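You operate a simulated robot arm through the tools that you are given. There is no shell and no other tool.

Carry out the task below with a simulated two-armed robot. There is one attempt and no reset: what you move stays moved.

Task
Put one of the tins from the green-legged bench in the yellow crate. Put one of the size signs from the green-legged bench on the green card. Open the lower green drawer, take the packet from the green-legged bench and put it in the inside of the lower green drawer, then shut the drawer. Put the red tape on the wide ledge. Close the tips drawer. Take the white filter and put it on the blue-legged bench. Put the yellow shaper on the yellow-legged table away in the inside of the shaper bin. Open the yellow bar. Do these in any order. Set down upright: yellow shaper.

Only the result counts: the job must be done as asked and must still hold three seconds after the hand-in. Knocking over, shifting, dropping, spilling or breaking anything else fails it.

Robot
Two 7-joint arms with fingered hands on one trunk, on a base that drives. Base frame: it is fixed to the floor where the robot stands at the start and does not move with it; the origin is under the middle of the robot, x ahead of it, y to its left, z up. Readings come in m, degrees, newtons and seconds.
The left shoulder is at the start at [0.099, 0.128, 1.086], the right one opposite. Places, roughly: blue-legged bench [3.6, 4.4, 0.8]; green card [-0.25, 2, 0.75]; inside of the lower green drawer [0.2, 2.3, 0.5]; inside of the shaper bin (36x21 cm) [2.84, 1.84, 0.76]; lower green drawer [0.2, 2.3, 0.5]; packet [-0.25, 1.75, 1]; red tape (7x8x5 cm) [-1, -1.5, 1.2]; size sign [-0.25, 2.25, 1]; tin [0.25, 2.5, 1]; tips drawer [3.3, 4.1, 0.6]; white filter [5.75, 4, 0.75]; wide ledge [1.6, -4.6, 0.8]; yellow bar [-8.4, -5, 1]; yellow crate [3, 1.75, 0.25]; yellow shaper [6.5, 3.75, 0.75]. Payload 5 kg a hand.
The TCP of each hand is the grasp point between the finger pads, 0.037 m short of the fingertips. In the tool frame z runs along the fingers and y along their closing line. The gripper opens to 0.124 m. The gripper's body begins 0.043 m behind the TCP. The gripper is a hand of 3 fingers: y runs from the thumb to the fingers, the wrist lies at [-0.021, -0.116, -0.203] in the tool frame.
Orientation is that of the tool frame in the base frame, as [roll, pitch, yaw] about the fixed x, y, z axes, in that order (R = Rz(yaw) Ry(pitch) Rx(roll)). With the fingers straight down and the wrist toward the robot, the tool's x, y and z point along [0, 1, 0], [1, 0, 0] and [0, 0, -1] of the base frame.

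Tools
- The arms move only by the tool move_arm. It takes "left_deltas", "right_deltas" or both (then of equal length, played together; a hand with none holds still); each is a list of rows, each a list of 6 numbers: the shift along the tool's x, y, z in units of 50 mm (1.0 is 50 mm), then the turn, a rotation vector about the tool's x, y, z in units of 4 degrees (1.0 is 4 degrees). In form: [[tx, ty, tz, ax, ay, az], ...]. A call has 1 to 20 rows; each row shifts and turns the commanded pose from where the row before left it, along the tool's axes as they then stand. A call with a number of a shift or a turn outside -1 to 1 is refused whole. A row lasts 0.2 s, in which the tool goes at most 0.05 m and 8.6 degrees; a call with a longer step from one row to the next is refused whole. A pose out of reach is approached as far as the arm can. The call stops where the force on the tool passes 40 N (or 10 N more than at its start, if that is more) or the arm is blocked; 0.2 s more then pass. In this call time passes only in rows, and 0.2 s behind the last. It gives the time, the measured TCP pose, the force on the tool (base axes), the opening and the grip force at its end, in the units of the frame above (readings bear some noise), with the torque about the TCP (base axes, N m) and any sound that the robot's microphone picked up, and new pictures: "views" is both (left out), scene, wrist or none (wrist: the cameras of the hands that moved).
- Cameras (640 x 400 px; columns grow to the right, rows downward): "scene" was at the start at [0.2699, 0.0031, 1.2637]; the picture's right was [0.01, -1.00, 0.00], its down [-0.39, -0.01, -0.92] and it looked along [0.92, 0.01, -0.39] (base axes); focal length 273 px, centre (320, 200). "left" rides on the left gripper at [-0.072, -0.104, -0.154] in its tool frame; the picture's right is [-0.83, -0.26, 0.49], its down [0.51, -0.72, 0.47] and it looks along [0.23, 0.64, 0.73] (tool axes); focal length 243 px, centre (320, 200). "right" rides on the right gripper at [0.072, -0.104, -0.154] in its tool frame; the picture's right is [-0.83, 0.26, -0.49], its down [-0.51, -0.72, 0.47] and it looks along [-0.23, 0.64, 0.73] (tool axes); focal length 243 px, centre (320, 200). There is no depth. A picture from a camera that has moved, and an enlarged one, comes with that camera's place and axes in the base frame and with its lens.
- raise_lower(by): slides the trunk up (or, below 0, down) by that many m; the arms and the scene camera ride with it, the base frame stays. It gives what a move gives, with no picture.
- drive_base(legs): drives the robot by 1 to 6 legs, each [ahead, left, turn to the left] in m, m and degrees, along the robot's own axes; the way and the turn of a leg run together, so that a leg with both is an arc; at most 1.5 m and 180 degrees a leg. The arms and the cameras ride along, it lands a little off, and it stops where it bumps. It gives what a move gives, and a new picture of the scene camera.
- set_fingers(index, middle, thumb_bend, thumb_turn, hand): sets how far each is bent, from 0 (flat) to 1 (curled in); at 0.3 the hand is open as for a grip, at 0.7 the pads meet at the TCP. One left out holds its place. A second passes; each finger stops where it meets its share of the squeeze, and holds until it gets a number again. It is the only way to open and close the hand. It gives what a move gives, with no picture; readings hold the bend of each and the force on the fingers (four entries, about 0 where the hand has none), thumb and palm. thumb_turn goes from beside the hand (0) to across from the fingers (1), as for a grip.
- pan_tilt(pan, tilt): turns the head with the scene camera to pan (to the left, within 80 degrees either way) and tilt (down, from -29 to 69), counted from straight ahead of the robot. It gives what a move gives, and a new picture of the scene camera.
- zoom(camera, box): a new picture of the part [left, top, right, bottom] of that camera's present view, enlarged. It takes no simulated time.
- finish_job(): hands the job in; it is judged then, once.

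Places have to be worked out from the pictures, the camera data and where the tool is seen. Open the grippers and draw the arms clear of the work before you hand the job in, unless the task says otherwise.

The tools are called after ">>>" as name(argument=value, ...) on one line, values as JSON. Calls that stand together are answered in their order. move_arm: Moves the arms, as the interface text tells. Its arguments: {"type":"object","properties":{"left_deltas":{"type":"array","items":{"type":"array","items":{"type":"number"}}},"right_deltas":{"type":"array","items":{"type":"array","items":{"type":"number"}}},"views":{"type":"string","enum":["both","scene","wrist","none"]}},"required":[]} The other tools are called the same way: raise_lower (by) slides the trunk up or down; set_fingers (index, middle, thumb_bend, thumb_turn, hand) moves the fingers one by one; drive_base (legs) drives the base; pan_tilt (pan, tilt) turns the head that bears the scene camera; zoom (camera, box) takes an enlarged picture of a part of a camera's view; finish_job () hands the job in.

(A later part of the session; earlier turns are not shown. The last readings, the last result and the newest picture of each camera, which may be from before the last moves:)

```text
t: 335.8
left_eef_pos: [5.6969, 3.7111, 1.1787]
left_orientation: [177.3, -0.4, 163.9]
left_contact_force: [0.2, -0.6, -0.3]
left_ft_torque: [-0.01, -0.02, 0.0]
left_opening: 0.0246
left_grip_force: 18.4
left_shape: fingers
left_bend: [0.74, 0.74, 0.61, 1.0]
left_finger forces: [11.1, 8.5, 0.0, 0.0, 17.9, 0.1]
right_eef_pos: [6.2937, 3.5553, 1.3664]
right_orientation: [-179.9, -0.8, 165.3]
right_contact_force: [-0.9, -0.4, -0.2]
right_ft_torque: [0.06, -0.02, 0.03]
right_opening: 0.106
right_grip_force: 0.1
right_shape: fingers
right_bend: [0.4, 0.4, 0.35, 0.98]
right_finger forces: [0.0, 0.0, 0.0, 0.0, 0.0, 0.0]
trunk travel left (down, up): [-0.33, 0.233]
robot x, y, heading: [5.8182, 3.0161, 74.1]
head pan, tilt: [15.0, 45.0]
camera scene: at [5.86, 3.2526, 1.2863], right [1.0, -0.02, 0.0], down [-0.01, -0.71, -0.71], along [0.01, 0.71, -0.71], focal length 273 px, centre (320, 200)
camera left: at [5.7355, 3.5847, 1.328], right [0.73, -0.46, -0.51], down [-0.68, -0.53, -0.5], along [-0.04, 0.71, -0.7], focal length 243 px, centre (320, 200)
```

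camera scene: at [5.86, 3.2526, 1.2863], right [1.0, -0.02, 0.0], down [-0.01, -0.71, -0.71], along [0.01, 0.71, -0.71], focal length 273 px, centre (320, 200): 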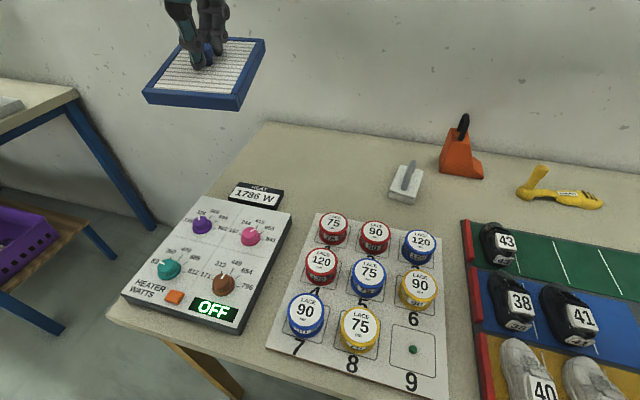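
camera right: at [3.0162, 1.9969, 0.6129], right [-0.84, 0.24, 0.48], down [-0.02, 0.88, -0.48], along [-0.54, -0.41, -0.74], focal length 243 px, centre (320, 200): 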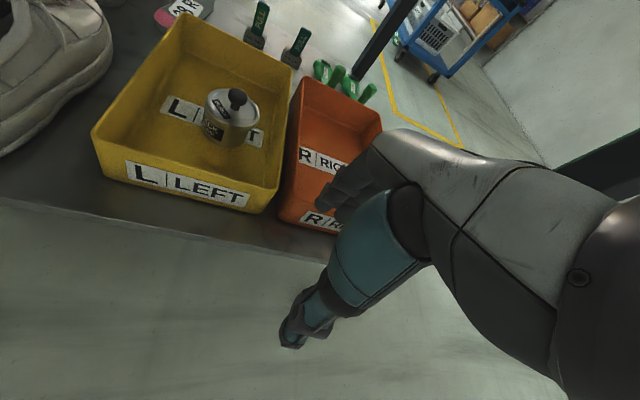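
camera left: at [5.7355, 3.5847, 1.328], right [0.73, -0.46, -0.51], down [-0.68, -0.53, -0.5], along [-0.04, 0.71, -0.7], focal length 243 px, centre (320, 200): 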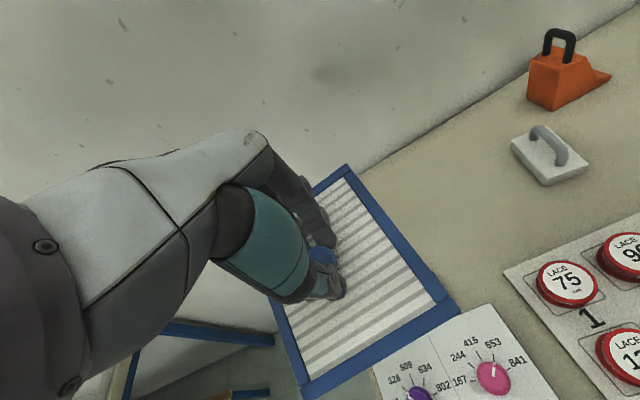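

Filter is held safely. The shaper's vertical handle is at ≈(6.39,3.75), reachable with the right hand from here. Move the right hand above it.

>>> move_arm(right_deltas=[[-0.087, 0.425, 0.77, 0, 0, 0], [-0.087, 0.425, 0.77, 0, 0, 0], [-0.087, 0.425, 0.77, 0, 0, 0], [-0.087, 0.425, 0.77, 0, 0, 0], [-0.087, 0.425, 0.77, 0, 0, 0], [-0.087, 0.425, 0.77, 0, 0, 0], [-0.087, 0.425, 0.77, 0, 0, 0], [-0.087, 0.425, 0.77, 0, 0, 0], [-0.087, 0.425, 0.77, 0, 0, 0], [-0.087, 0.425, 0.77, 0, 0, 0]], views="wrist")

>>> pan_tilt(pan=-20, tilt=40)

```text
t: 338.0
left_eef_pos: [5.6988, 3.7143, 1.1784]
left_orientation: [177.6, -0.4, 163.9]
left_contact_force: [1.3, -0.5, -0.5]
left_ft_torque: [0.0, 0.0, -0.02]
left_opening: 0.0246
left_grip_force: 19.2
left_shape: fingers
left_bend: [0.74, 0.74, 0.61, 1.0]
left_finger forces: [11.1, 8.4, 0.0, 0.0, 18.1, 0.0]
right_eef_pos: [6.3853, 3.7499, 0.9769]
right_orientation: [-179.8, -0.9, 165.5]
right_contact_force: [-0.2, 0.6, 0.1]
right_ft_torque: [-0.03, 0.05, 0.0]
right_opening: 0.1059
right_grip_force: 0.1
right_shape: fingers
right_bend: [0.4, 0.4, 0.35, 0.98]
right_finger forces: [0.0, 0.0, 0.0, 0.0, 0.0, 0.0]
trunk travel left (down, up): [-0.33, 0.233]
robot x, y, heading: [5.817, 3.0152, 74.1]
head pan, tilt: [15.0, 45.0]
camera right: at [6.2914, 3.6678, 1.131], right [0.88, 0.04, 0.48], down [0.3, -0.83, -0.48], along [0.37, 0.56, -0.74], focal length 243 px, centre (320, 200)
```

right: 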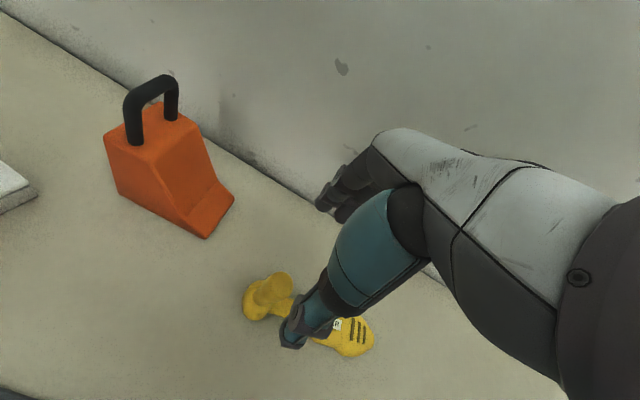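

```text
t: 339.0
left_eef_pos: [5.6997, 3.7118, 1.1777]
left_orientation: [177.5, -0.4, 164.0]
left_contact_force: [0.1, -0.8, -1.2]
left_ft_torque: [-0.05, 0.0, 0.02]
left_opening: 0.0246
left_grip_force: 19.0
left_shape: fingers
left_bend: [0.74, 0.74, 0.61, 1.0]
left_finger forces: [11.2, 8.6, 0.1, 0.0, 18.1, 0.0]
right_eef_pos: [6.3846, 3.7488, 0.9757]
right_orientation: [-179.8, -0.9, 165.4]
right_contact_force: [-1.0, 0.2, -0.7]
right_ft_torque: [0.02, -0.01, 0.05]
right_opening: 0.1058
right_grip_force: 0.0
right_shape: fingers
right_bend: [0.4, 0.4, 0.35, 0.98]
right_finger forces: [0.0, 0.1, 0.0, 0.0, 0.1, 0.1]
trunk travel left (down, up): [-0.33, 0.233]
robot x, y, heading: [5.8143, 3.0133, 74.1]
head pan, tilt: [-20.0, 40.0]
camera scene: at [5.911, 3.2419, 1.2931], right [0.81, -0.59, 0.0], down [-0.38, -0.52, -0.77], along [0.45, 0.62, -0.64], focal length 273 px, centre (320, 200)
```

scene: 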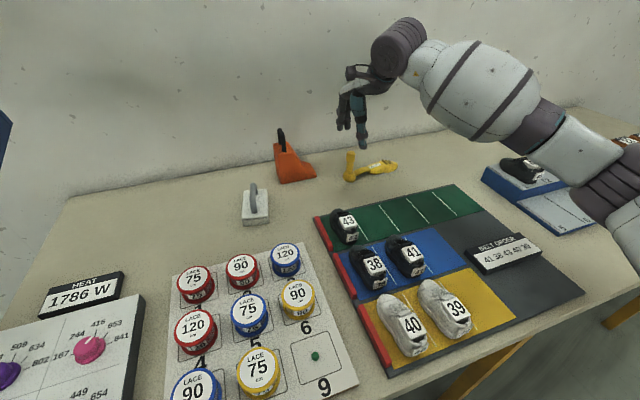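

Zoom on shaper in both views for precise location.

>>> zoom(camera="scene", box=[310, 120, 430, 200])

>>> zoom(camera="right", box=[220, 240, 400, 380])

```text
5.00 times, centred on (370, 160) of scene
camera zoom: at [5.911, 3.2419, 1.2931], right [0.81, -0.59, 0.0], down [-0.38, -0.52, -0.77], along [0.45, 0.62, -0.64], focal length 1366 px, centre (70, 400)
```

zoom: 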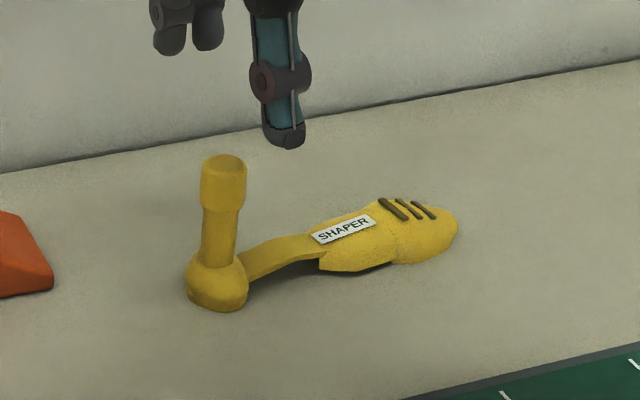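

```text
2.86 times, centred on (310, 310) of right
camera zoom: at [6.2906, 3.6664, 1.1322], right [0.88, 0.04, 0.48], down [0.3, -0.83, -0.48], along [0.37, 0.56, -0.74], focal length 693 px, centre (349, -114)
```

zoom: 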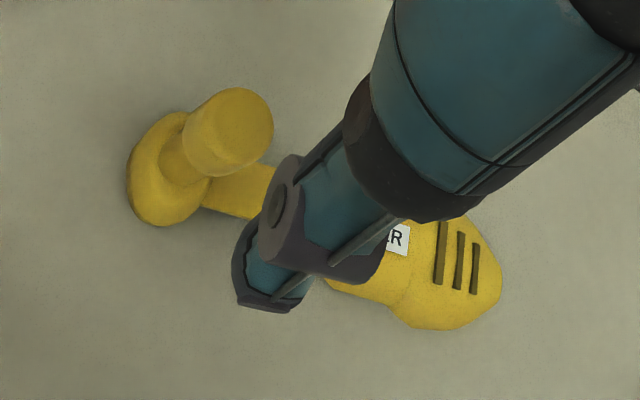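

Handle top at (6.367,3.728,0.906). Correct laterally and descend to TCP z≈0.885.

>>> move_arm(right_deltas=[[0.1, -0.27, 0, 0, 0, 0], [0.1, -0.26, 0, 0, 0, 0], [0, 0, 0.6, 0, 0, 0], [0, 0, 0.6, 0, 0, 0], [0, 0, 0.6, 0, 0, 0]], views="both")

>>> zoom(camera="right", box=[240, 180, 420, 340])

```text
t: 340.2
left_eef_pos: [5.7001, 3.7127, 1.178]
left_orientation: [177.5, -0.4, 163.9]
left_contact_force: [-0.2, 0.0, -1.6]
left_ft_torque: [0.0, -0.03, 0.01]
left_opening: 0.0245
left_grip_force: 19.0
left_shape: fingers
left_bend: [0.74, 0.74, 0.61, 1.0]
left_finger forces: [11.2, 8.5, 0.1, 0.0, 18.0, 0.0]
right_eef_pos: [6.3672, 3.7281, 0.8839]
right_orientation: [-179.7, -0.9, 165.4]
right_contact_force: [0.2, 0.0, -0.3]
right_ft_torque: [0.02, 0.01, 0.01]
right_opening: 0.1058
right_grip_force: 0.1
right_shape: fingers
right_bend: [0.4, 0.4, 0.35, 0.98]
right_finger forces: [0.0, 0.0, 0.0, 0.0, 0.0, 0.0]
trunk travel left (down, up): [-0.33, 0.233]
robot x, y, heading: [5.8186, 3.0105, 74.0]
head pan, tilt: [-20.0, 40.0]
camera scene: at [5.9115, 3.242, 1.2931], right [0.81, -0.59, 0.0], down [-0.38, -0.52, -0.77], along [0.45, 0.62, -0.64], focal length 273 px, centre (320, 200)
camera right: at [6.2728, 3.6457, 1.0408], right [0.88, 0.04, 0.48], down [0.3, -0.83, -0.48], along [0.37, 0.56, -0.74], focal length 243 px, centre (320, 200)
```

scene: 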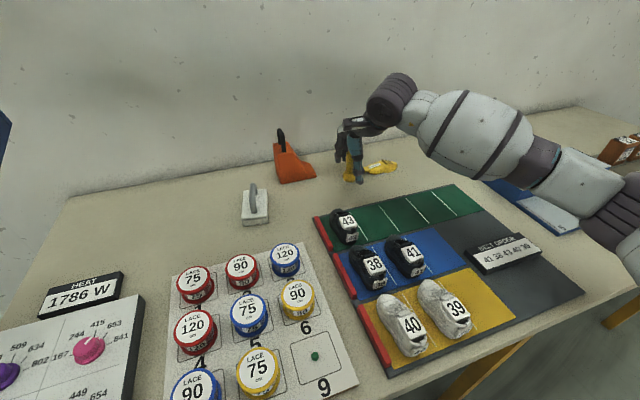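
right: 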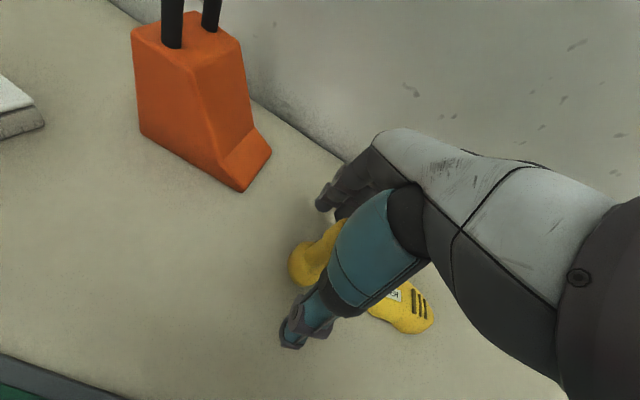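

```text
2.50 times, centred on (330, 260) of right
camera zoom: at [6.2728, 3.6457, 1.0408], right [0.88, 0.04, 0.48], down [0.3, -0.83, -0.48], along [0.37, 0.56, -0.74], focal length 606 px, centre (295, 50)
```

zoom: 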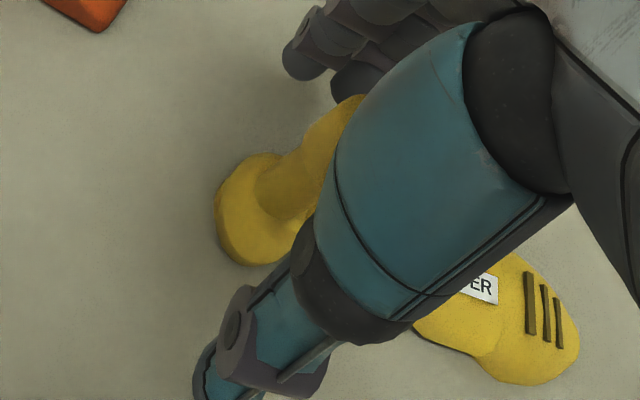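

The handle is between thumb and fingers. Close the right hand.

>>> set_fingers(hand="right", index=0.75, middle=0.75, thumb_bend=0.72)

>>> move_arm(right_deltas=[[0, 0, -0.3, 0, 0, 0], [0, 0, -0.4, 0, 0, 0]], views="both")

>>> zoom(camera="scene", box=[310, 90, 430, 200])

```text
t: 341.2
left_eef_pos: [5.6996, 3.7126, 1.1781]
left_orientation: [177.5, -0.3, 163.8]
left_contact_force: [-0.6, 0.0, -2.0]
left_ft_torque: [0.03, 0.01, -0.01]
left_opening: 0.0247
left_grip_force: 19.3
left_shape: fingers
left_bend: [0.74, 0.74, 0.61, 1.0]
left_finger forces: [11.2, 8.5, 0.1, 0.0, 18.0, 0.1]
right_eef_pos: [6.3682, 3.7266, 0.8857]
right_orientation: [-179.8, -1.0, 165.4]
right_contact_force: [0.4, 0.7, 0.1]
right_ft_torque: [0.0, -0.02, 0.01]
right_opening: 0.0175
right_grip_force: 18.2
right_shape: fingers
right_bend: [0.73, 0.72, 0.64, 1.0]
right_finger forces: [9.7, 10.8, 0.1, 0.1, 15.8, 0.0]
trunk travel left (down, up): [-0.33, 0.233]
robot x, y, heading: [5.8185, 3.0145, 74.0]
head pan, tilt: [-20.0, 40.0]
```

```text
t: 341.8
left_eef_pos: [5.6988, 3.7128, 1.1781]
left_orientation: [177.5, -0.4, 164.0]
left_contact_force: [0.1, -0.6, -0.5]
left_ft_torque: [0.0, -0.03, -0.02]
left_opening: 0.0248
left_grip_force: 18.6
left_shape: fingers
left_bend: [0.74, 0.74, 0.61, 1.0]
left_finger forces: [11.2, 8.5, 0.0, 0.0, 18.0, 0.0]
right_eef_pos: [6.3655, 3.7281, 0.9231]
right_orientation: [-179.8, -0.8, 165.3]
right_contact_force: [-0.1, 0.0, -1.6]
right_ft_torque: [0.01, 0.03, -0.01]
right_opening: 0.0175
right_grip_force: 18.3
right_shape: fingers
right_bend: [0.74, 0.73, 0.64, 1.0]
right_finger forces: [10.4, 10.1, 0.0, 0.0, 15.9, 0.1]
trunk travel left (down, up): [-0.33, 0.233]
robot x, y, heading: [5.814, 3.0119, 74.1]
head pan, tilt: [-20.0, 40.0]
camera scene: at [5.9106, 3.2416, 1.2932], right [0.81, -0.59, 0.0], down [-0.38, -0.52, -0.77], along [0.45, 0.62, -0.64], focal length 273 px, centre (320, 200)
camera right: at [6.2716, 3.6455, 1.0788], right [0.88, 0.04, 0.48], down [0.3, -0.83, -0.48], along [0.37, 0.56, -0.74], focal length 243 px, centre (320, 200)
```

scene: 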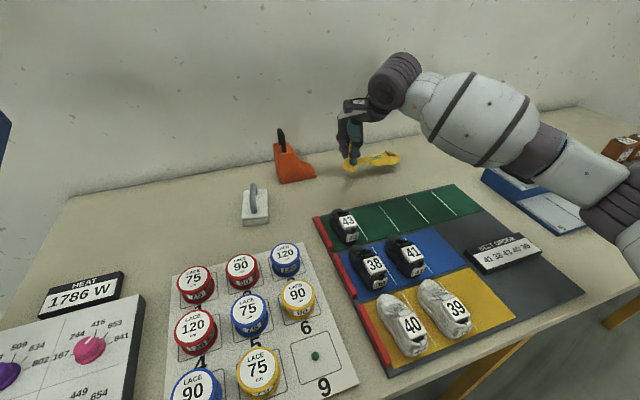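
right: 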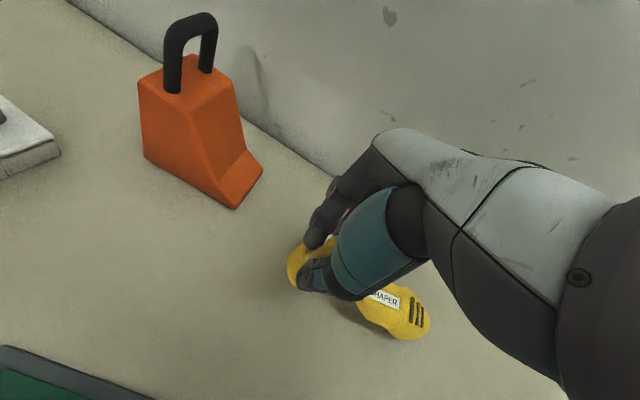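

```text
3.64 times, centred on (370, 145) of scene
camera zoom: at [5.9106, 3.2416, 1.2932], right [0.81, -0.59, 0.0], down [-0.38, -0.52, -0.77], along [0.45, 0.62, -0.64], focal length 993 px, centre (138, 400)
```

zoom: 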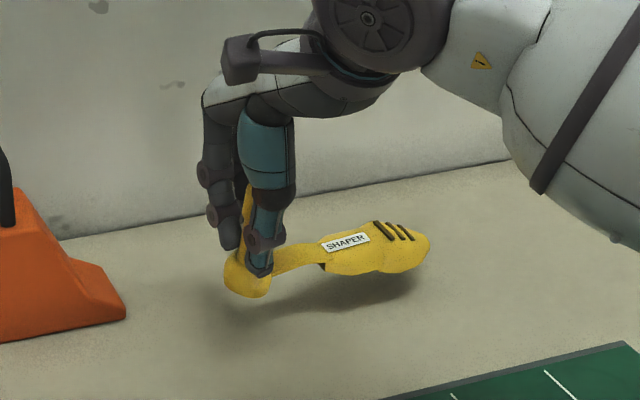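

Shaper held level. Raise it to z≈1.2 and retract, then back the base away from the table.

>>> move_arm(right_deltas=[[0, 0, -0.7, 0, 0, 0], [0, 0, -0.8, 0, 0, 0], [0, 0, -0.8, 0, 0, 0], [0, 0, -0.8, 0, 0, 0], [0, 0, -0.8, 0, 0, 0], [0, 0, -0.8, 0, 0, 0], [0, -0.6, -0.5, 0, 0, 0], [0, -0.7, 0, 0, 0, 0], [0, -0.7, 0, 0, 0, 0], [0, -0.7, 0, 0, 0, 0]], views="none")

>>> drive_base(legs=[[-0.6, 0, 0]])

```text
t: 344.0
left_eef_pos: [5.6991, 3.7107, 1.1798]
left_orientation: [177.3, -0.5, 164.0]
left_contact_force: [-0.4, -0.6, -1.0]
left_ft_torque: [0.01, -0.01, 0.02]
left_opening: 0.0247
left_grip_force: 18.7
left_shape: fingers
left_bend: [0.74, 0.74, 0.61, 1.0]
left_finger forces: [11.2, 8.5, 0.0, 0.0, 18.0, 0.0]
right_eef_pos: [6.3388, 3.5959, 1.184]
right_orientation: [-179.9, -0.9, 165.5]
right_contact_force: [1.2, -0.5, -1.1]
right_ft_torque: [0.05, 0.0, 0.01]
right_opening: 0.0174
right_grip_force: 18.2
right_shape: fingers
right_bend: [0.74, 0.73, 0.64, 1.0]
right_finger forces: [10.6, 10.4, 0.0, 0.0, 15.8, 0.1]
trunk travel left (down, up): [-0.33, 0.233]
robot x, y, heading: [5.8145, 3.0126, 74.0]
head pan, tilt: [-20.0, 40.0]
```

```text
t: 347.4
left_eef_pos: [5.5291, 3.1292, 1.1787]
left_orientation: [177.5, -0.5, 164.8]
left_contact_force: [0.3, 0.4, -0.3]
left_ft_torque: [0.02, -0.02, -0.01]
left_opening: 0.0248
left_grip_force: 19.0
left_shape: fingers
left_bend: [0.74, 0.74, 0.61, 1.0]
left_finger forces: [11.3, 8.5, 0.1, 0.0, 18.0, 0.0]
right_eef_pos: [6.17, 3.0232, 1.1816]
right_orientation: [-179.9, -0.9, 166.3]
right_contact_force: [0.2, 0.2, -0.4]
right_ft_torque: [-0.02, 0.01, 0.01]
right_opening: 0.0173
right_grip_force: 18.8
right_shape: fingers
right_bend: [0.74, 0.73, 0.64, 1.0]
right_finger forces: [10.6, 10.4, 0.0, 0.0, 15.8, 0.0]
trunk travel left (down, up): [-0.33, 0.233]
robot x, y, heading: [5.6548, 2.4313, 75.0]
head pan, tilt: [-20.0, 40.0]
camera scene: at [5.7471, 2.6613, 1.293], right [0.82, -0.57, 0.0], down [-0.37, -0.53, -0.77], along [0.44, 0.63, -0.64], focal length 273 px, centre (320, 200)
```

scene: 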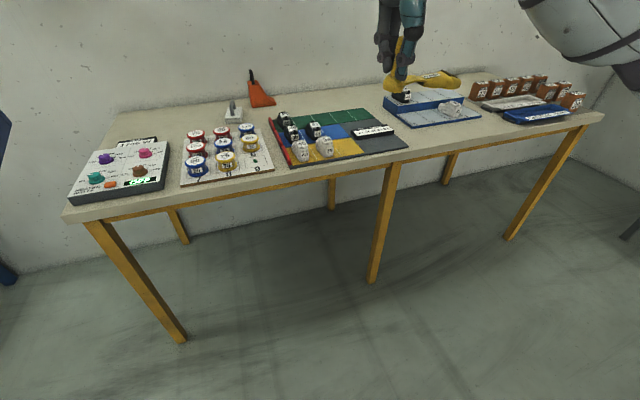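

Now go back west toward the blue-legged bench and look for a free spot for the filter.

>>> drive_base(legs=[[0, 0.9, -0.5], [0, 0.5, 0]])

>>> pan_tilt(pan=5, tilt=40)

```text
t: 360.1
left_eef_pos: [4.1881, 3.4893, 1.1775]
left_orientation: [177.6, -0.4, 164.4]
left_contact_force: [0.9, 0.6, -0.2]
left_ft_torque: [-0.01, -0.01, 0.04]
left_opening: 0.0245
left_grip_force: 19.0
left_shape: fingers
left_bend: [0.74, 0.74, 0.61, 1.0]
left_finger forces: [11.2, 8.5, 0.0, 0.1, 18.0, 0.0]
right_eef_pos: [4.8291, 3.3788, 1.1821]
right_orientation: [-179.8, -0.8, 165.8]
right_contact_force: [0.9, -0.3, -0.1]
right_ft_torque: [0.02, 0.06, 0.02]
right_opening: 0.0173
right_grip_force: 18.1
right_shape: fingers
right_bend: [0.74, 0.73, 0.64, 1.0]
right_finger forces: [10.7, 10.5, 0.0, 0.1, 15.8, 0.0]
trunk travel left (down, up): [-0.33, 0.233]
robot x, y, heading: [4.3082, 2.7897, 74.3]
head pan, tilt: [-20.0, 40.0]
camera scene: at [4.4041, 3.0198, 1.2931], right [0.82, -0.58, 0.0], down [-0.37, -0.52, -0.77], along [0.44, 0.62, -0.64], focal length 273 px, centre (320, 200)
```

scene: 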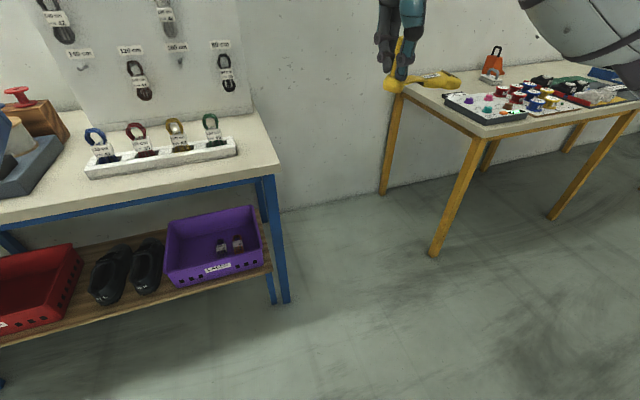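

```text
t: 361.0
left_eef_pos: [4.1892, 3.4886, 1.178]
left_orientation: [177.5, -0.4, 164.4]
left_contact_force: [-0.1, -0.3, -1.1]
left_ft_torque: [-0.02, 0.0, -0.02]
left_opening: 0.0244
left_grip_force: 19.2
left_shape: fingers
left_bend: [0.74, 0.74, 0.61, 1.0]
left_finger forces: [11.2, 8.4, 0.1, 0.0, 18.0, 0.0]
right_eef_pos: [4.8291, 3.3794, 1.1833]
right_orientation: [-179.7, -0.9, 165.9]
right_contact_force: [0.3, -0.2, -1.3]
right_ft_torque: [-0.01, 0.06, -0.02]
right_opening: 0.0173
right_grip_force: 18.5
right_shape: fingers
right_bend: [0.74, 0.73, 0.64, 1.0]
right_finger forces: [10.7, 10.4, 0.1, 0.1, 15.8, 0.0]
trunk travel left (down, up): [-0.33, 0.233]
robot x, y, heading: [4.3141, 2.792, 74.7]
head pan, tilt: [5.0, 40.0]
camera scene: at [4.37, 3.0342, 1.2931], right [0.98, -0.18, 0.0], down [-0.12, -0.63, -0.77], along [0.14, 0.75, -0.64], focal length 273 px, centre (320, 200)
```

scene: 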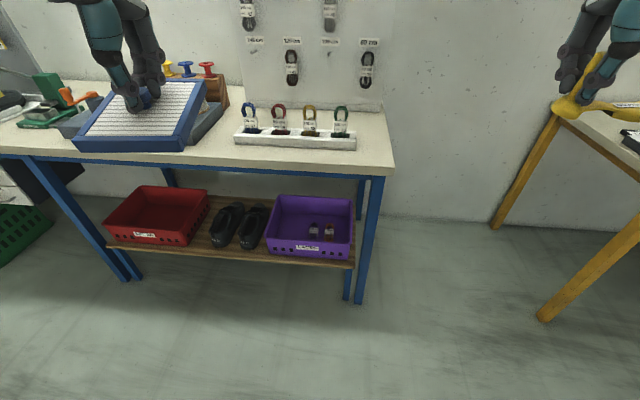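

There's a free strip behind the lace rack (between rack and wall), target ≈(4.575,4.0). Drive forward 0.38 m and right 0.18 m.

>>> drive_base(legs=[[0.36, -0.18, 0]])

>>> pan_tilt(pan=10, tilt=50)

```text
t: 363.5
left_eef_pos: [4.4414, 3.7843, 1.1782]
left_orientation: [177.5, -0.4, 165.4]
left_contact_force: [-0.1, -0.2, -0.8]
left_ft_torque: [-0.02, 0.0, 0.01]
left_opening: 0.0248
left_grip_force: 18.4
left_shape: fingers
left_bend: [0.74, 0.74, 0.61, 1.0]
left_finger forces: [11.2, 8.6, 0.1, 0.0, 18.0, 0.0]
right_eef_pos: [5.0841, 3.6848, 1.1831]
right_orientation: [-179.8, -0.8, 166.8]
right_contact_force: [0.6, 0.9, 0.4]
right_ft_torque: [0.0, 0.03, -0.02]
right_opening: 0.0172
right_grip_force: 18.6
right_shape: fingers
right_bend: [0.74, 0.73, 0.64, 1.0]
right_finger forces: [10.7, 10.6, 0.0, 0.1, 15.8, 0.0]
trunk travel left (down, up): [-0.33, 0.233]
robot x, y, heading: [4.5762, 3.0879, 75.5]
head pan, tilt: [5.0, 40.0]
camera scene: at [4.6314, 3.3323, 1.2933], right [0.99, -0.16, 0.0], down [-0.1, -0.63, -0.77], along [0.13, 0.76, -0.64], focal length 273 px, centre (320, 200)
```

scene: 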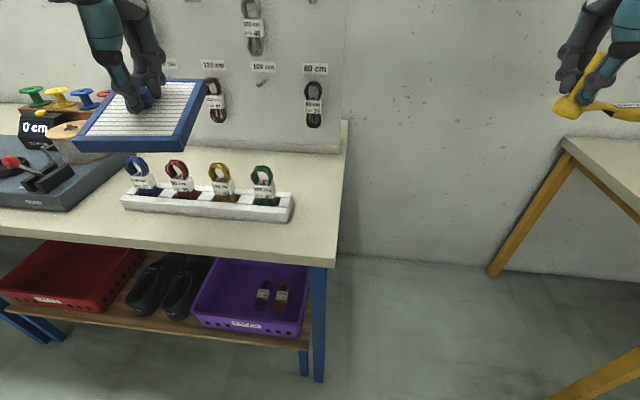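

```text
t: 364.2
left_eef_pos: [4.4431, 3.7845, 1.1775]
left_orientation: [177.5, -0.4, 165.4]
left_contact_force: [0.5, -0.3, -0.1]
left_ft_torque: [-0.02, 0.01, -0.02]
left_opening: 0.0245
left_grip_force: 18.8
left_shape: fingers
left_bend: [0.74, 0.74, 0.61, 1.0]
left_finger forces: [11.1, 8.6, 0.0, 0.0, 18.0, 0.0]
right_eef_pos: [5.0851, 3.6864, 1.1812]
right_orientation: [-179.8, -0.9, 166.8]
right_contact_force: [0.6, 0.4, -0.5]
right_ft_torque: [0.01, 0.04, 0.02]
right_opening: 0.0172
right_grip_force: 18.6
right_shape: fingers
right_bend: [0.74, 0.73, 0.64, 1.0]
right_finger forces: [10.8, 10.5, 0.0, 0.1, 15.8, 0.0]
trunk travel left (down, up): [-0.33, 0.233]
robot x, y, heading: [4.5805, 3.0862, 75.8]
head pan, tilt: [10.0, 50.0]
camera scene: at [4.6244, 3.3264, 1.2789], right [1.0, -0.08, 0.0], down [-0.06, -0.76, -0.64], along [0.05, 0.64, -0.77], focal length 273 px, centre (320, 200)
```

scene: 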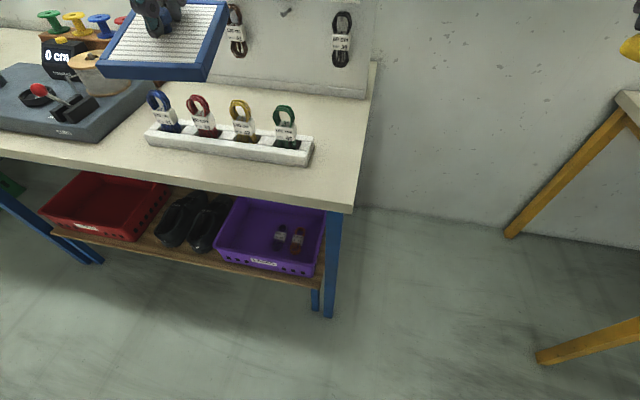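

Strip behind the rack is ~0.26 m deep; target (4.60,3.985) is midway between the hanging laces. Move the filter over it at z≈1.16.

>>> move_arm(left_deltas=[[-0.338, 0.779, 0.05, 0, 0, 0], [-0.338, 0.779, 0.05, 0, 0, 0], [-0.338, 0.779, 0.05, 0, 0, 0], [-0.338, 0.779, 0.05, 0, 0, 0], [-0.338, 0.779, 0.05, 0, 0, 0], [-0.338, 0.779, 0.05, 0, 0, 0]], views="both")

```text
t: 365.6
left_eef_pos: [4.6017, 3.988, 1.1703]
left_orientation: [177.7, -0.4, 165.4]
left_contact_force: [0.6, 0.8, -1.0]
left_ft_torque: [0.01, 0.0, 0.01]
left_opening: 0.0239
left_grip_force: 17.6
left_shape: fingers
left_bend: [0.74, 0.74, 0.61, 1.0]
left_finger forces: [10.2, 8.6, 0.1, 0.0, 16.9, 0.0]
right_eef_pos: [5.0866, 3.6882, 1.1814]
right_orientation: [-179.7, -0.9, 167.0]
right_contact_force: [-0.1, 0.3, -1.0]
right_ft_torque: [-0.01, 0.05, 0.01]
right_opening: 0.0175
right_grip_force: 18.2
right_shape: fingers
right_bend: [0.74, 0.73, 0.64, 1.0]
right_finger forces: [10.8, 10.5, 0.0, 0.1, 15.8, 0.1]
trunk travel left (down, up): [-0.33, 0.233]
robot x, y, heading: [4.5786, 3.0871, 75.7]
head pan, tilt: [10.0, 50.0]
camera scene: at [4.6256, 3.328, 1.2784], right [1.0, -0.08, 0.0], down [-0.06, -0.77, -0.64], along [0.05, 0.64, -0.77], focal length 273 px, centre (320, 200)
camera left: at [4.644, 3.8639, 1.3187], right [0.74, -0.44, -0.51], down [-0.67, -0.55, -0.5], along [-0.06, 0.71, -0.7], focal length 243 px, centre (320, 200)
```

scene: 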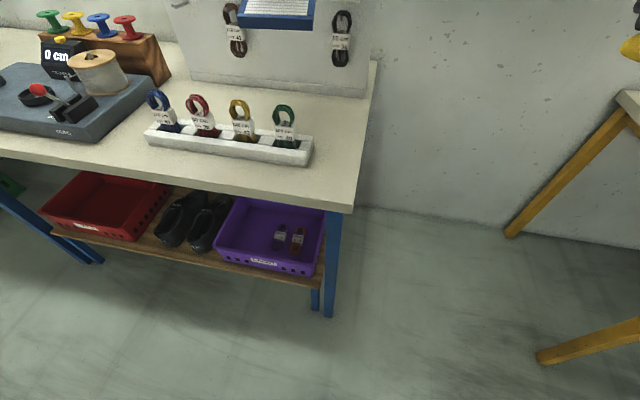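
left: 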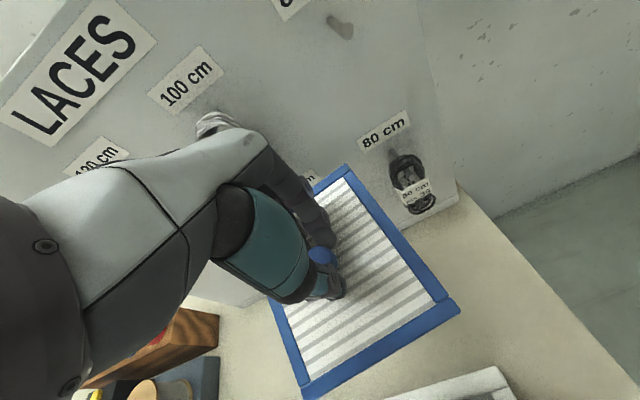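

Descend toward the bench in steps.

>>> move_arm(left_deltas=[[0, -0.05, 0.8, 0, 0, 0], [0, -0.05, 0.8, 0, 0, 0], [0, -0.05, 0.8, 0, 0, 0], [0, -0.05, 0.8, 0, 0, 0]], views="both")

```text
t: 366.6
left_eef_pos: [4.598, 3.9832, 1.0108]
left_orientation: [177.5, -0.3, 165.4]
left_contact_force: [-0.7, 0.3, -0.6]
left_ft_torque: [-0.01, 0.0, -0.04]
left_opening: 0.0242
left_grip_force: 17.4
left_shape: fingers
left_bend: [0.74, 0.74, 0.61, 1.0]
left_finger forces: [10.2, 8.5, 0.0, 0.0, 16.7, 0.0]
right_eef_pos: [5.0841, 3.6883, 1.1808]
right_orientation: [-179.7, -0.8, 166.9]
right_contact_force: [0.0, 0.7, -0.4]
right_ft_torque: [-0.02, 0.03, 0.01]
right_opening: 0.0175
right_grip_force: 17.8
right_shape: fingers
right_bend: [0.74, 0.73, 0.64, 1.0]
right_finger forces: [10.8, 10.5, 0.1, 0.1, 15.8, 0.0]
trunk travel left (down, up): [-0.33, 0.233]
robot x, y, heading: [4.5746, 3.0919, 75.3]
head pan, tilt: [10.0, 50.0]
camera scene: at [4.6241, 3.3275, 1.2786], right [1.0, -0.08, 0.0], down [-0.06, -0.76, -0.64], along [0.05, 0.64, -0.77], focal length 273 px, centre (320, 200)
camera left: at [4.6397, 3.8591, 1.1595], right [0.74, -0.44, -0.51], down [-0.67, -0.55, -0.5], along [-0.06, 0.71, -0.7], focal length 243 px, centre (320, 200)
```

scene: 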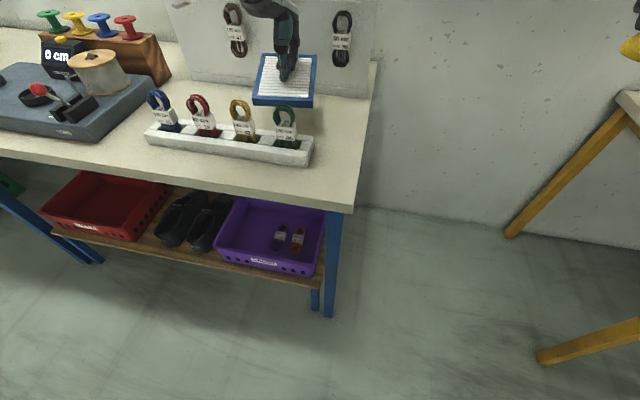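
left: 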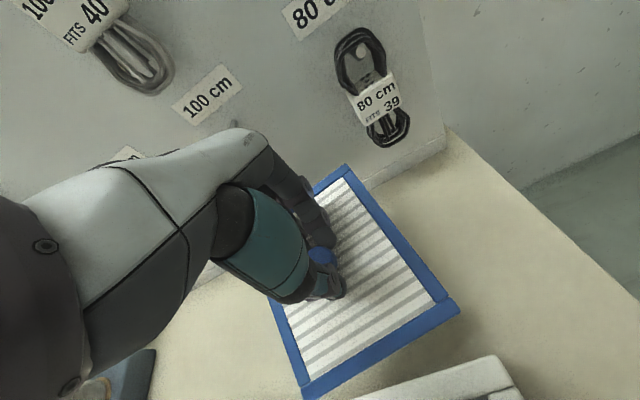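

Continue down to the bench surface.

>>> move_arm(left_deltas=[[0, 0, 0.6, 0, 0, 0], [0, 0, 0.4, 0, 0, 0], [0, 0, 0.3, 0, 0, 0]], views="both")

```text
t: 367.4
left_eef_pos: [4.5994, 3.9858, 0.9456]
left_orientation: [177.5, -0.4, 165.4]
left_contact_force: [-0.5, 0.3, -0.7]
left_ft_torque: [-0.02, -0.01, -0.03]
left_opening: 0.0239
left_grip_force: 17.8
left_shape: fingers
left_bend: [0.74, 0.74, 0.61, 1.0]
left_finger forces: [10.2, 8.5, 0.1, 0.1, 16.7, 0.1]
right_eef_pos: [5.086, 3.6864, 1.1841]
right_orientation: [-179.8, -0.9, 166.9]
right_contact_force: [0.5, 0.1, -0.1]
right_ft_torque: [0.01, 0.02, 0.01]
right_opening: 0.0173
right_grip_force: 18.2
right_shape: fingers
right_bend: [0.74, 0.73, 0.64, 1.0]
right_finger forces: [10.8, 10.5, 0.0, 0.1, 15.8, 0.0]
trunk travel left (down, up): [-0.33, 0.233]
robot x, y, heading: [4.582, 3.0883, 75.9]
head pan, tilt: [10.0, 50.0]
camera scene: at [4.624, 3.3258, 1.279], right [1.0, -0.08, 0.0], down [-0.06, -0.76, -0.64], along [0.05, 0.64, -0.77], focal length 273 px, centre (320, 200)
camera left: at [4.6411, 3.862, 1.0948], right [0.74, -0.44, -0.51], down [-0.67, -0.55, -0.5], along [-0.06, 0.71, -0.7], focal length 243 px, centre (320, 200)
```

scene: 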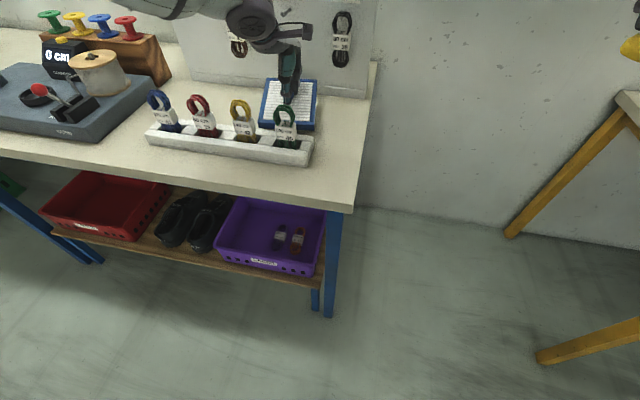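
left: 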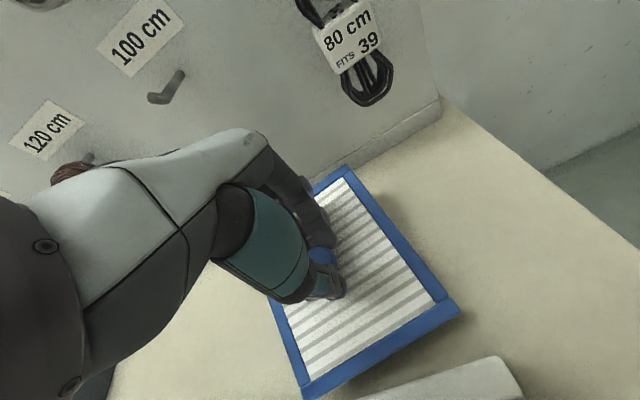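

Not yet in contact; lower in 5–8 mm steps.

>>> move_arm(left_deltas=[[0, 0, 0.16, 0, 0, 0], [0, 0, 0.12, 0, 0, 0]], views="none")

```text
t: 368.0
left_eef_pos: [4.5981, 3.9859, 0.9327]
left_orientation: [177.4, -0.4, 165.4]
left_contact_force: [-0.2, 0.2, -1.0]
left_ft_torque: [0.01, -0.01, -0.01]
left_opening: 0.0242
left_grip_force: 17.4
left_shape: fingers
left_bend: [0.74, 0.74, 0.61, 1.0]
left_finger forces: [10.1, 8.5, 0.0, 0.0, 16.7, 0.1]
right_eef_pos: [5.0834, 3.6861, 1.1827]
right_orientation: [-179.8, -0.8, 166.9]
right_contact_force: [0.6, 0.7, -0.2]
right_ft_torque: [0.01, 0.04, -0.04]
right_opening: 0.0175
right_grip_force: 18.6
right_shape: fingers
right_bend: [0.74, 0.73, 0.64, 1.0]
right_finger forces: [10.8, 10.5, 0.0, 0.0, 15.8, 0.0]
trunk travel left (down, up): [-0.33, 0.233]
robot x, y, heading: [4.5789, 3.0876, 75.8]
head pan, tilt: [10.0, 50.0]
```

>>> move_arm(left_deltas=[[0, 0, 0.12, 0, 0, 0], [0, 0, 0.1, 0, 0, 0]], views="wrist")

```text
t: 368.6
left_eef_pos: [4.5974, 3.9861, 0.9208]
left_orientation: [177.5, -0.4, 165.4]
left_contact_force: [0.0, 0.1, -0.5]
left_ft_torque: [-0.02, 0.01, 0.05]
left_opening: 0.024
left_grip_force: 18.1
left_shape: fingers
left_bend: [0.74, 0.74, 0.61, 1.0]
left_finger forces: [10.3, 8.4, 0.0, 0.0, 16.7, 0.1]
right_eef_pos: [5.0861, 3.6863, 1.1818]
right_orientation: [-179.8, -0.9, 166.9]
right_contact_force: [1.2, -0.2, -0.5]
right_ft_torque: [0.02, 0.01, 0.0]
right_opening: 0.0175
right_grip_force: 18.7
right_shape: fingers
right_bend: [0.74, 0.73, 0.64, 1.0]
right_finger forces: [10.9, 10.6, 0.0, 0.0, 15.8, 0.1]
trunk travel left (down, up): [-0.33, 0.233]
robot x, y, heading: [4.5776, 3.0864, 75.7]
head pan, tilt: [10.0, 50.0]
camera left: at [4.6402, 3.8625, 1.0702], right [0.74, -0.44, -0.51], down [-0.67, -0.55, -0.5], along [-0.06, 0.71, -0.7], focal length 243 px, centre (320, 200)
```

left: 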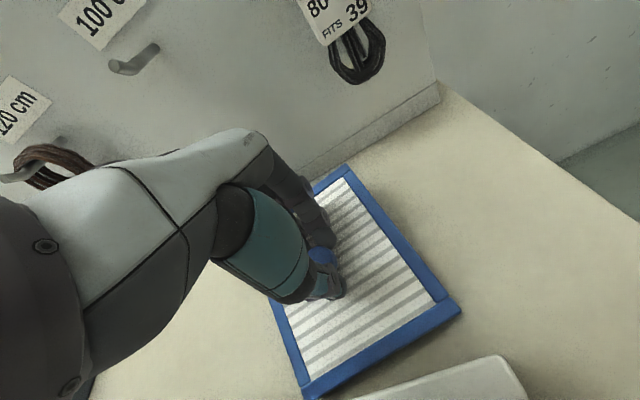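

>>> move_arm(left_deltas=[[0, 0, 0.1, 0, 0, 0], [0, 0, 0.1, 0, 0, 0]], views="none")

```text
t: 369.2
left_eef_pos: [4.5981, 3.987, 0.9114]
left_orientation: [177.6, -0.4, 165.4]
left_contact_force: [0.1, 2.2, 3.8]
left_ft_torque: [-0.28, 0.04, -0.04]
left_opening: 0.0242
left_grip_force: 17.6
left_shape: fingers
left_bend: [0.74, 0.74, 0.61, 1.0]
left_finger forces: [9.9, 8.9, 0.0, 0.0, 16.6, 0.1]
right_eef_pos: [5.0854, 3.6858, 1.1826]
right_orientation: [-179.8, -0.9, 166.9]
right_contact_force: [0.4, -0.1, 0.2]
right_ft_torque: [0.01, 0.02, 0.03]
right_opening: 0.0173
right_grip_force: 18.5
right_shape: fingers
right_bend: [0.74, 0.73, 0.64, 1.0]
right_finger forces: [10.7, 10.6, 0.1, 0.0, 15.8, 0.0]
trunk travel left (down, up): [-0.33, 0.233]
robot x, y, heading: [4.5774, 3.0894, 75.5]
head pan, tilt: [10.0, 50.0]
```

Contact at TCP z≈0.911 (+4.5 N). Release the knob and lift straight up.

>>> set_fingers(hand="left", index=0.55, middle=0.55, thumb_bend=0.45)

>>> move_arm(left_deltas=[[0, 0, -0.5, 0, 0, 0], [0, 0, -0.8, 0, 0, 0], [0, 0, -0.9, 0, 0, 0], [0, 0, -0.9, 0, 0, 0], [0, 0, -0.9, 0, 0, 0], [0, 0, -0.9, 0, 0, 0]], views="both")

```text
t: 370.2
left_eef_pos: [4.5979, 3.9878, 0.911]
left_orientation: [177.5, -0.3, 165.4]
left_contact_force: [1.0, -0.2, -0.4]
left_ft_torque: [0.0, -0.03, -0.03]
left_opening: 0.0669
left_grip_force: 0.0
left_shape: fingers
left_bend: [0.55, 0.55, 0.45, 0.99]
left_finger forces: [0.0, 0.0, 0.0, 0.1, 0.1, 0.0]
right_eef_pos: [5.0844, 3.6861, 1.1837]
right_orientation: [-179.8, -0.9, 166.9]
right_contact_force: [0.6, -0.6, -1.6]
right_ft_torque: [0.02, 0.03, -0.01]
right_opening: 0.0173
right_grip_force: 19.1
right_shape: fingers
right_bend: [0.74, 0.73, 0.64, 1.0]
right_finger forces: [10.8, 10.4, 0.0, 0.1, 15.9, 0.1]
trunk travel left (down, up): [-0.33, 0.233]
robot x, y, heading: [4.5772, 3.0882, 75.7]
head pan, tilt: [10.0, 50.0]
```

```text
t: 371.6
left_eef_pos: [4.5979, 3.978, 1.1589]
left_orientation: [177.5, -0.4, 165.4]
left_contact_force: [-0.2, -0.1, -0.3]
left_ft_torque: [-0.01, 0.04, 0.0]
left_opening: 0.0669
left_grip_force: 0.1
left_shape: fingers
left_bend: [0.55, 0.55, 0.45, 0.99]
left_finger forces: [0.0, 0.0, 0.0, 0.0, 0.0, 0.0]
right_eef_pos: [5.086, 3.6849, 1.1838]
right_orientation: [-179.9, -0.9, 166.9]
right_contact_force: [-0.6, 0.2, 0.3]
right_ft_torque: [0.06, 0.02, 0.03]
right_opening: 0.0173
right_grip_force: 18.9
right_shape: fingers
right_bend: [0.74, 0.73, 0.64, 1.0]
right_finger forces: [10.9, 10.5, 0.0, 0.1, 15.9, 0.1]
trunk travel left (down, up): [-0.33, 0.233]
robot x, y, heading: [4.578, 3.0916, 75.5]
head pan, tilt: [10.0, 50.0]
camera scene: at [4.6244, 3.3245, 1.2792], right [1.0, -0.08, 0.0], down [-0.06, -0.76, -0.64], along [0.05, 0.64, -0.77], focal length 273 px, centre (320, 200)
camera left: at [4.6394, 3.8528, 1.3094], right [0.74, -0.44, -0.51], down [-0.67, -0.55, -0.5], along [-0.06, 0.71, -0.7], focal length 243 px, centre (320, 200)
```

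scene: 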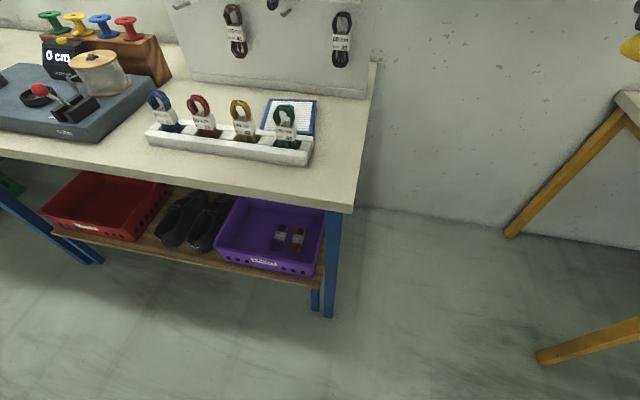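
left: 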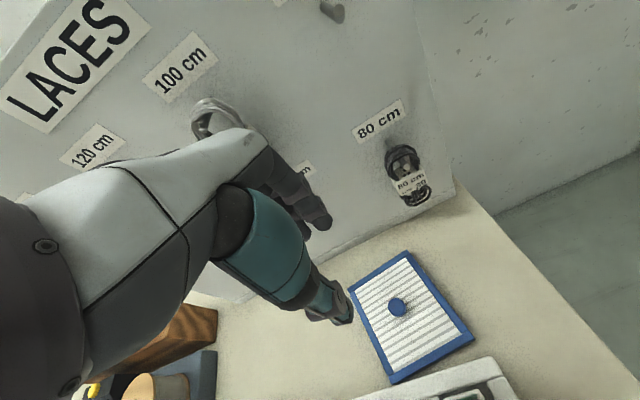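

Filter is on the blue-legged bench. Retract the left hand, back away, and head to the fitting table to examine the shaper bin.

>>> move_arm(left_deltas=[[0, -0.9, 0, 0, 0, 0], [0, -0.9, 0, 0, 0, 0], [0, -0.9, 0, 0, 0, 0], [0, -0.9, 0, 0, 0, 0], [0.3, -0.9, 0, 0, 0, 0]], views="none")

>>> drive_base(legs=[[-0.4, 0, 0], [0, 1.2, 0], [0, 0.6, 0]])

```text
t: 372.8
left_eef_pos: [4.525, 3.7625, 1.149]
left_orientation: [177.4, -0.3, 165.4]
left_contact_force: [-0.3, -0.1, 0.7]
left_ft_torque: [-0.02, -0.02, -0.01]
left_opening: 0.0671
left_grip_force: 0.1
left_shape: fingers
left_bend: [0.55, 0.55, 0.45, 0.99]
left_finger forces: [0.0, 0.0, 0.0, 0.1, 0.0, 0.0]
right_eef_pos: [5.0818, 3.6855, 1.1846]
right_orientation: [-179.9, -0.8, 166.9]
right_contact_force: [0.1, -0.4, 0.3]
right_ft_torque: [0.04, 0.0, -0.02]
right_opening: 0.0171
right_grip_force: 18.9
right_shape: fingers
right_bend: [0.74, 0.73, 0.64, 1.0]
right_finger forces: [10.8, 10.6, 0.0, 0.0, 15.9, 0.0]
trunk travel left (down, up): [-0.33, 0.233]
robot x, y, heading: [4.5753, 3.0907, 75.7]
head pan, tilt: [10.0, 50.0]
```

```text
t: 391.0
left_eef_pos: [2.6858, 3.8446, 1.1485]
left_orientation: [177.4, -0.4, 165.4]
left_contact_force: [0.4, 0.6, 0.1]
left_ft_torque: [0.0, 0.0, 0.01]
left_opening: 0.0674
left_grip_force: 0.0
left_shape: fingers
left_bend: [0.55, 0.55, 0.45, 0.99]
left_finger forces: [0.1, 0.0, 0.0, 0.0, 0.1, 0.0]
right_eef_pos: [3.2438, 3.7645, 1.1818]
right_orientation: [-179.8, -0.9, 166.9]
right_contact_force: [0.1, 0.5, -0.7]
right_ft_torque: [0.02, 0.01, -0.01]
right_opening: 0.0172
right_grip_force: 18.7
right_shape: fingers
right_bend: [0.74, 0.73, 0.64, 1.0]
right_finger forces: [10.9, 10.5, 0.0, 0.1, 15.9, 0.0]
trunk travel left (down, up): [-0.33, 0.233]
robot x, y, heading: [2.7344, 3.167, 75.5]
head pan, tilt: [10.0, 50.0]
camera scene: at [2.7827, 3.4047, 1.279], right [1.0, -0.08, 0.0], down [-0.06, -0.76, -0.64], along [0.05, 0.64, -0.77], focal length 273 px, centre (320, 200)
```

scene: 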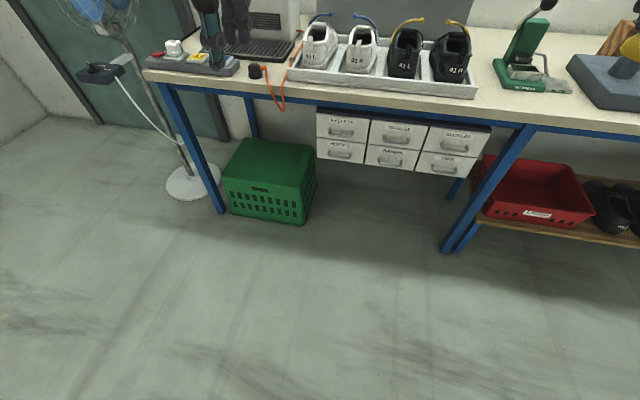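

Back off, turn around to face the fitting table from the north and look into the bin.

>>> drive_base(legs=[[-0.45, -0.1, 0], [0, 0, 90], [0, 0, 90]])

>>> pan_tilt(pan=0, tilt=45)

```text
t: 401.4
left_eef_pos: [2.78, 2.0379, 1.1493]
left_orientation: [177.5, -0.4, -14.4]
left_contact_force: [-0.4, 0.7, -0.4]
left_ft_torque: [-0.02, -0.03, -0.02]
left_opening: 0.0672
left_grip_force: 0.0
left_shape: fingers
left_bend: [0.55, 0.55, 0.45, 0.99]
left_finger forces: [0.1, 0.1, 0.0, 0.0, 0.0, 0.1]
right_eef_pos: [2.2213, 2.1133, 1.1833]
right_orientation: [-179.8, -1.0, -12.7]
right_contact_force: [-0.5, 0.2, -0.5]
right_ft_torque: [-0.02, -0.03, -0.02]
right_opening: 0.0161
right_grip_force: 16.9
right_shape: fingers
right_bend: [0.74, 0.73, 0.65, 1.0]
right_finger forces: [10.2, 9.8, 0.0, 0.0, 13.4, 0.1]
trunk travel left (down, up): [-0.33, 0.233]
robot x, y, heading: [2.7285, 2.7115, -104.1]
head pan, tilt: [10.0, 50.0]
camera scene: at [2.6797, 2.4803, 1.279], right [-1.0, 0.07, 0.0], down [0.05, 0.76, -0.64], along [-0.05, -0.64, -0.77], focal length 273 px, centre (320, 200)
```

scene: 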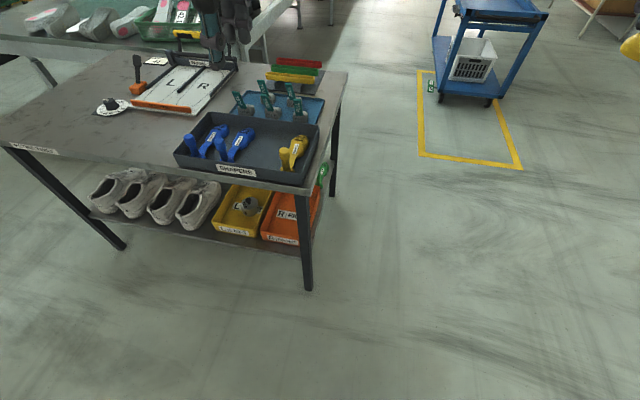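

```text
t: 402.1
left_eef_pos: [2.7798, 2.0368, 1.1481]
left_orientation: [177.6, -0.4, -14.2]
left_contact_force: [-0.2, 0.5, 0.5]
left_ft_torque: [0.0, 0.03, 0.01]
left_opening: 0.0672
left_grip_force: 0.0
left_shape: fingers
left_bend: [0.55, 0.55, 0.45, 0.99]
left_finger forces: [0.0, 0.0, 0.0, 0.0, 0.0, 0.0]
right_eef_pos: [2.2218, 2.1135, 1.1812]
right_orientation: [-179.9, -0.8, -12.6]
right_contact_force: [-0.8, 0.3, -0.8]
right_ft_torque: [-0.04, -0.02, -0.02]
right_opening: 0.0162
right_grip_force: 16.5
right_shape: fingers
right_bend: [0.74, 0.73, 0.65, 1.0]
right_finger forces: [10.3, 9.8, 0.1, 0.0, 13.5, 0.1]
trunk travel left (down, up): [-0.33, 0.233]
robot x, y, heading: [2.7248, 2.7177, -104.3]
head pan, tilt: [0.0, 45.0]
camera scene: at [2.6656, 2.4782, 1.2859], right [-0.97, 0.24, 0.0], down [0.17, 0.69, -0.71], along [-0.17, -0.69, -0.71], focal length 273 px, centre (320, 200)
```

scene: 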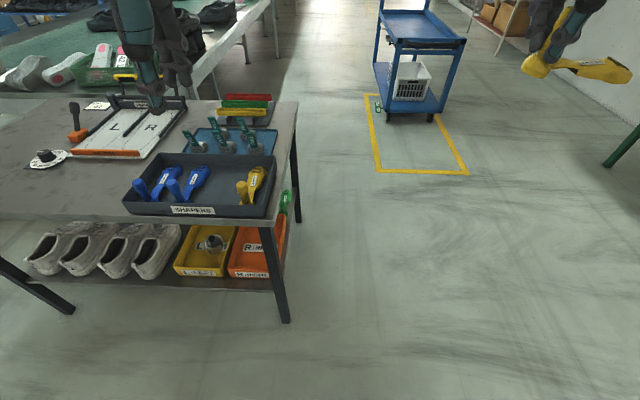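

>>> zoom(camera="scene", box=[110, 130, 300, 240])

>>> zoom(camera="scene", box=[500, 0, 640, 100])

```text
3.37 times, centred on (205, 185) of scene
camera zoom: at [2.6656, 2.4782, 1.2859], right [-0.97, 0.24, 0.0], down [0.17, 0.69, -0.71], along [-0.17, -0.69, -0.71], focal length 920 px, centre (707, 250)
```

zoom: 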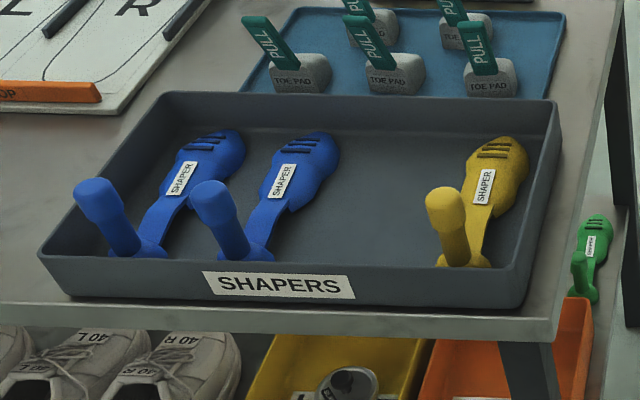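

```text
4.00 times, centred on (570, 50) of scene
camera zoom: at [2.6656, 2.4782, 1.2859], right [-0.97, 0.24, 0.0], down [0.17, 0.69, -0.71], along [-0.17, -0.69, -0.71], focal length 1093 px, centre (-680, 800)
```

zoom: 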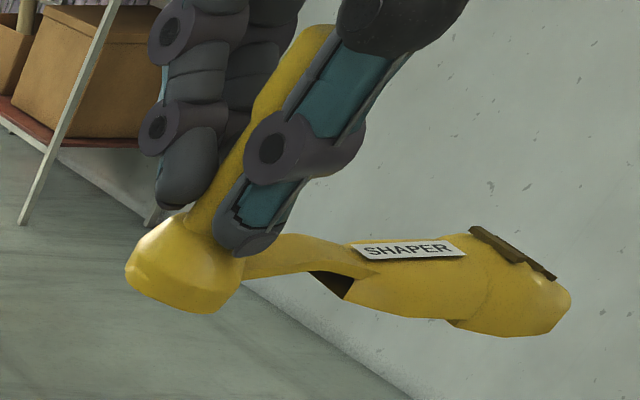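

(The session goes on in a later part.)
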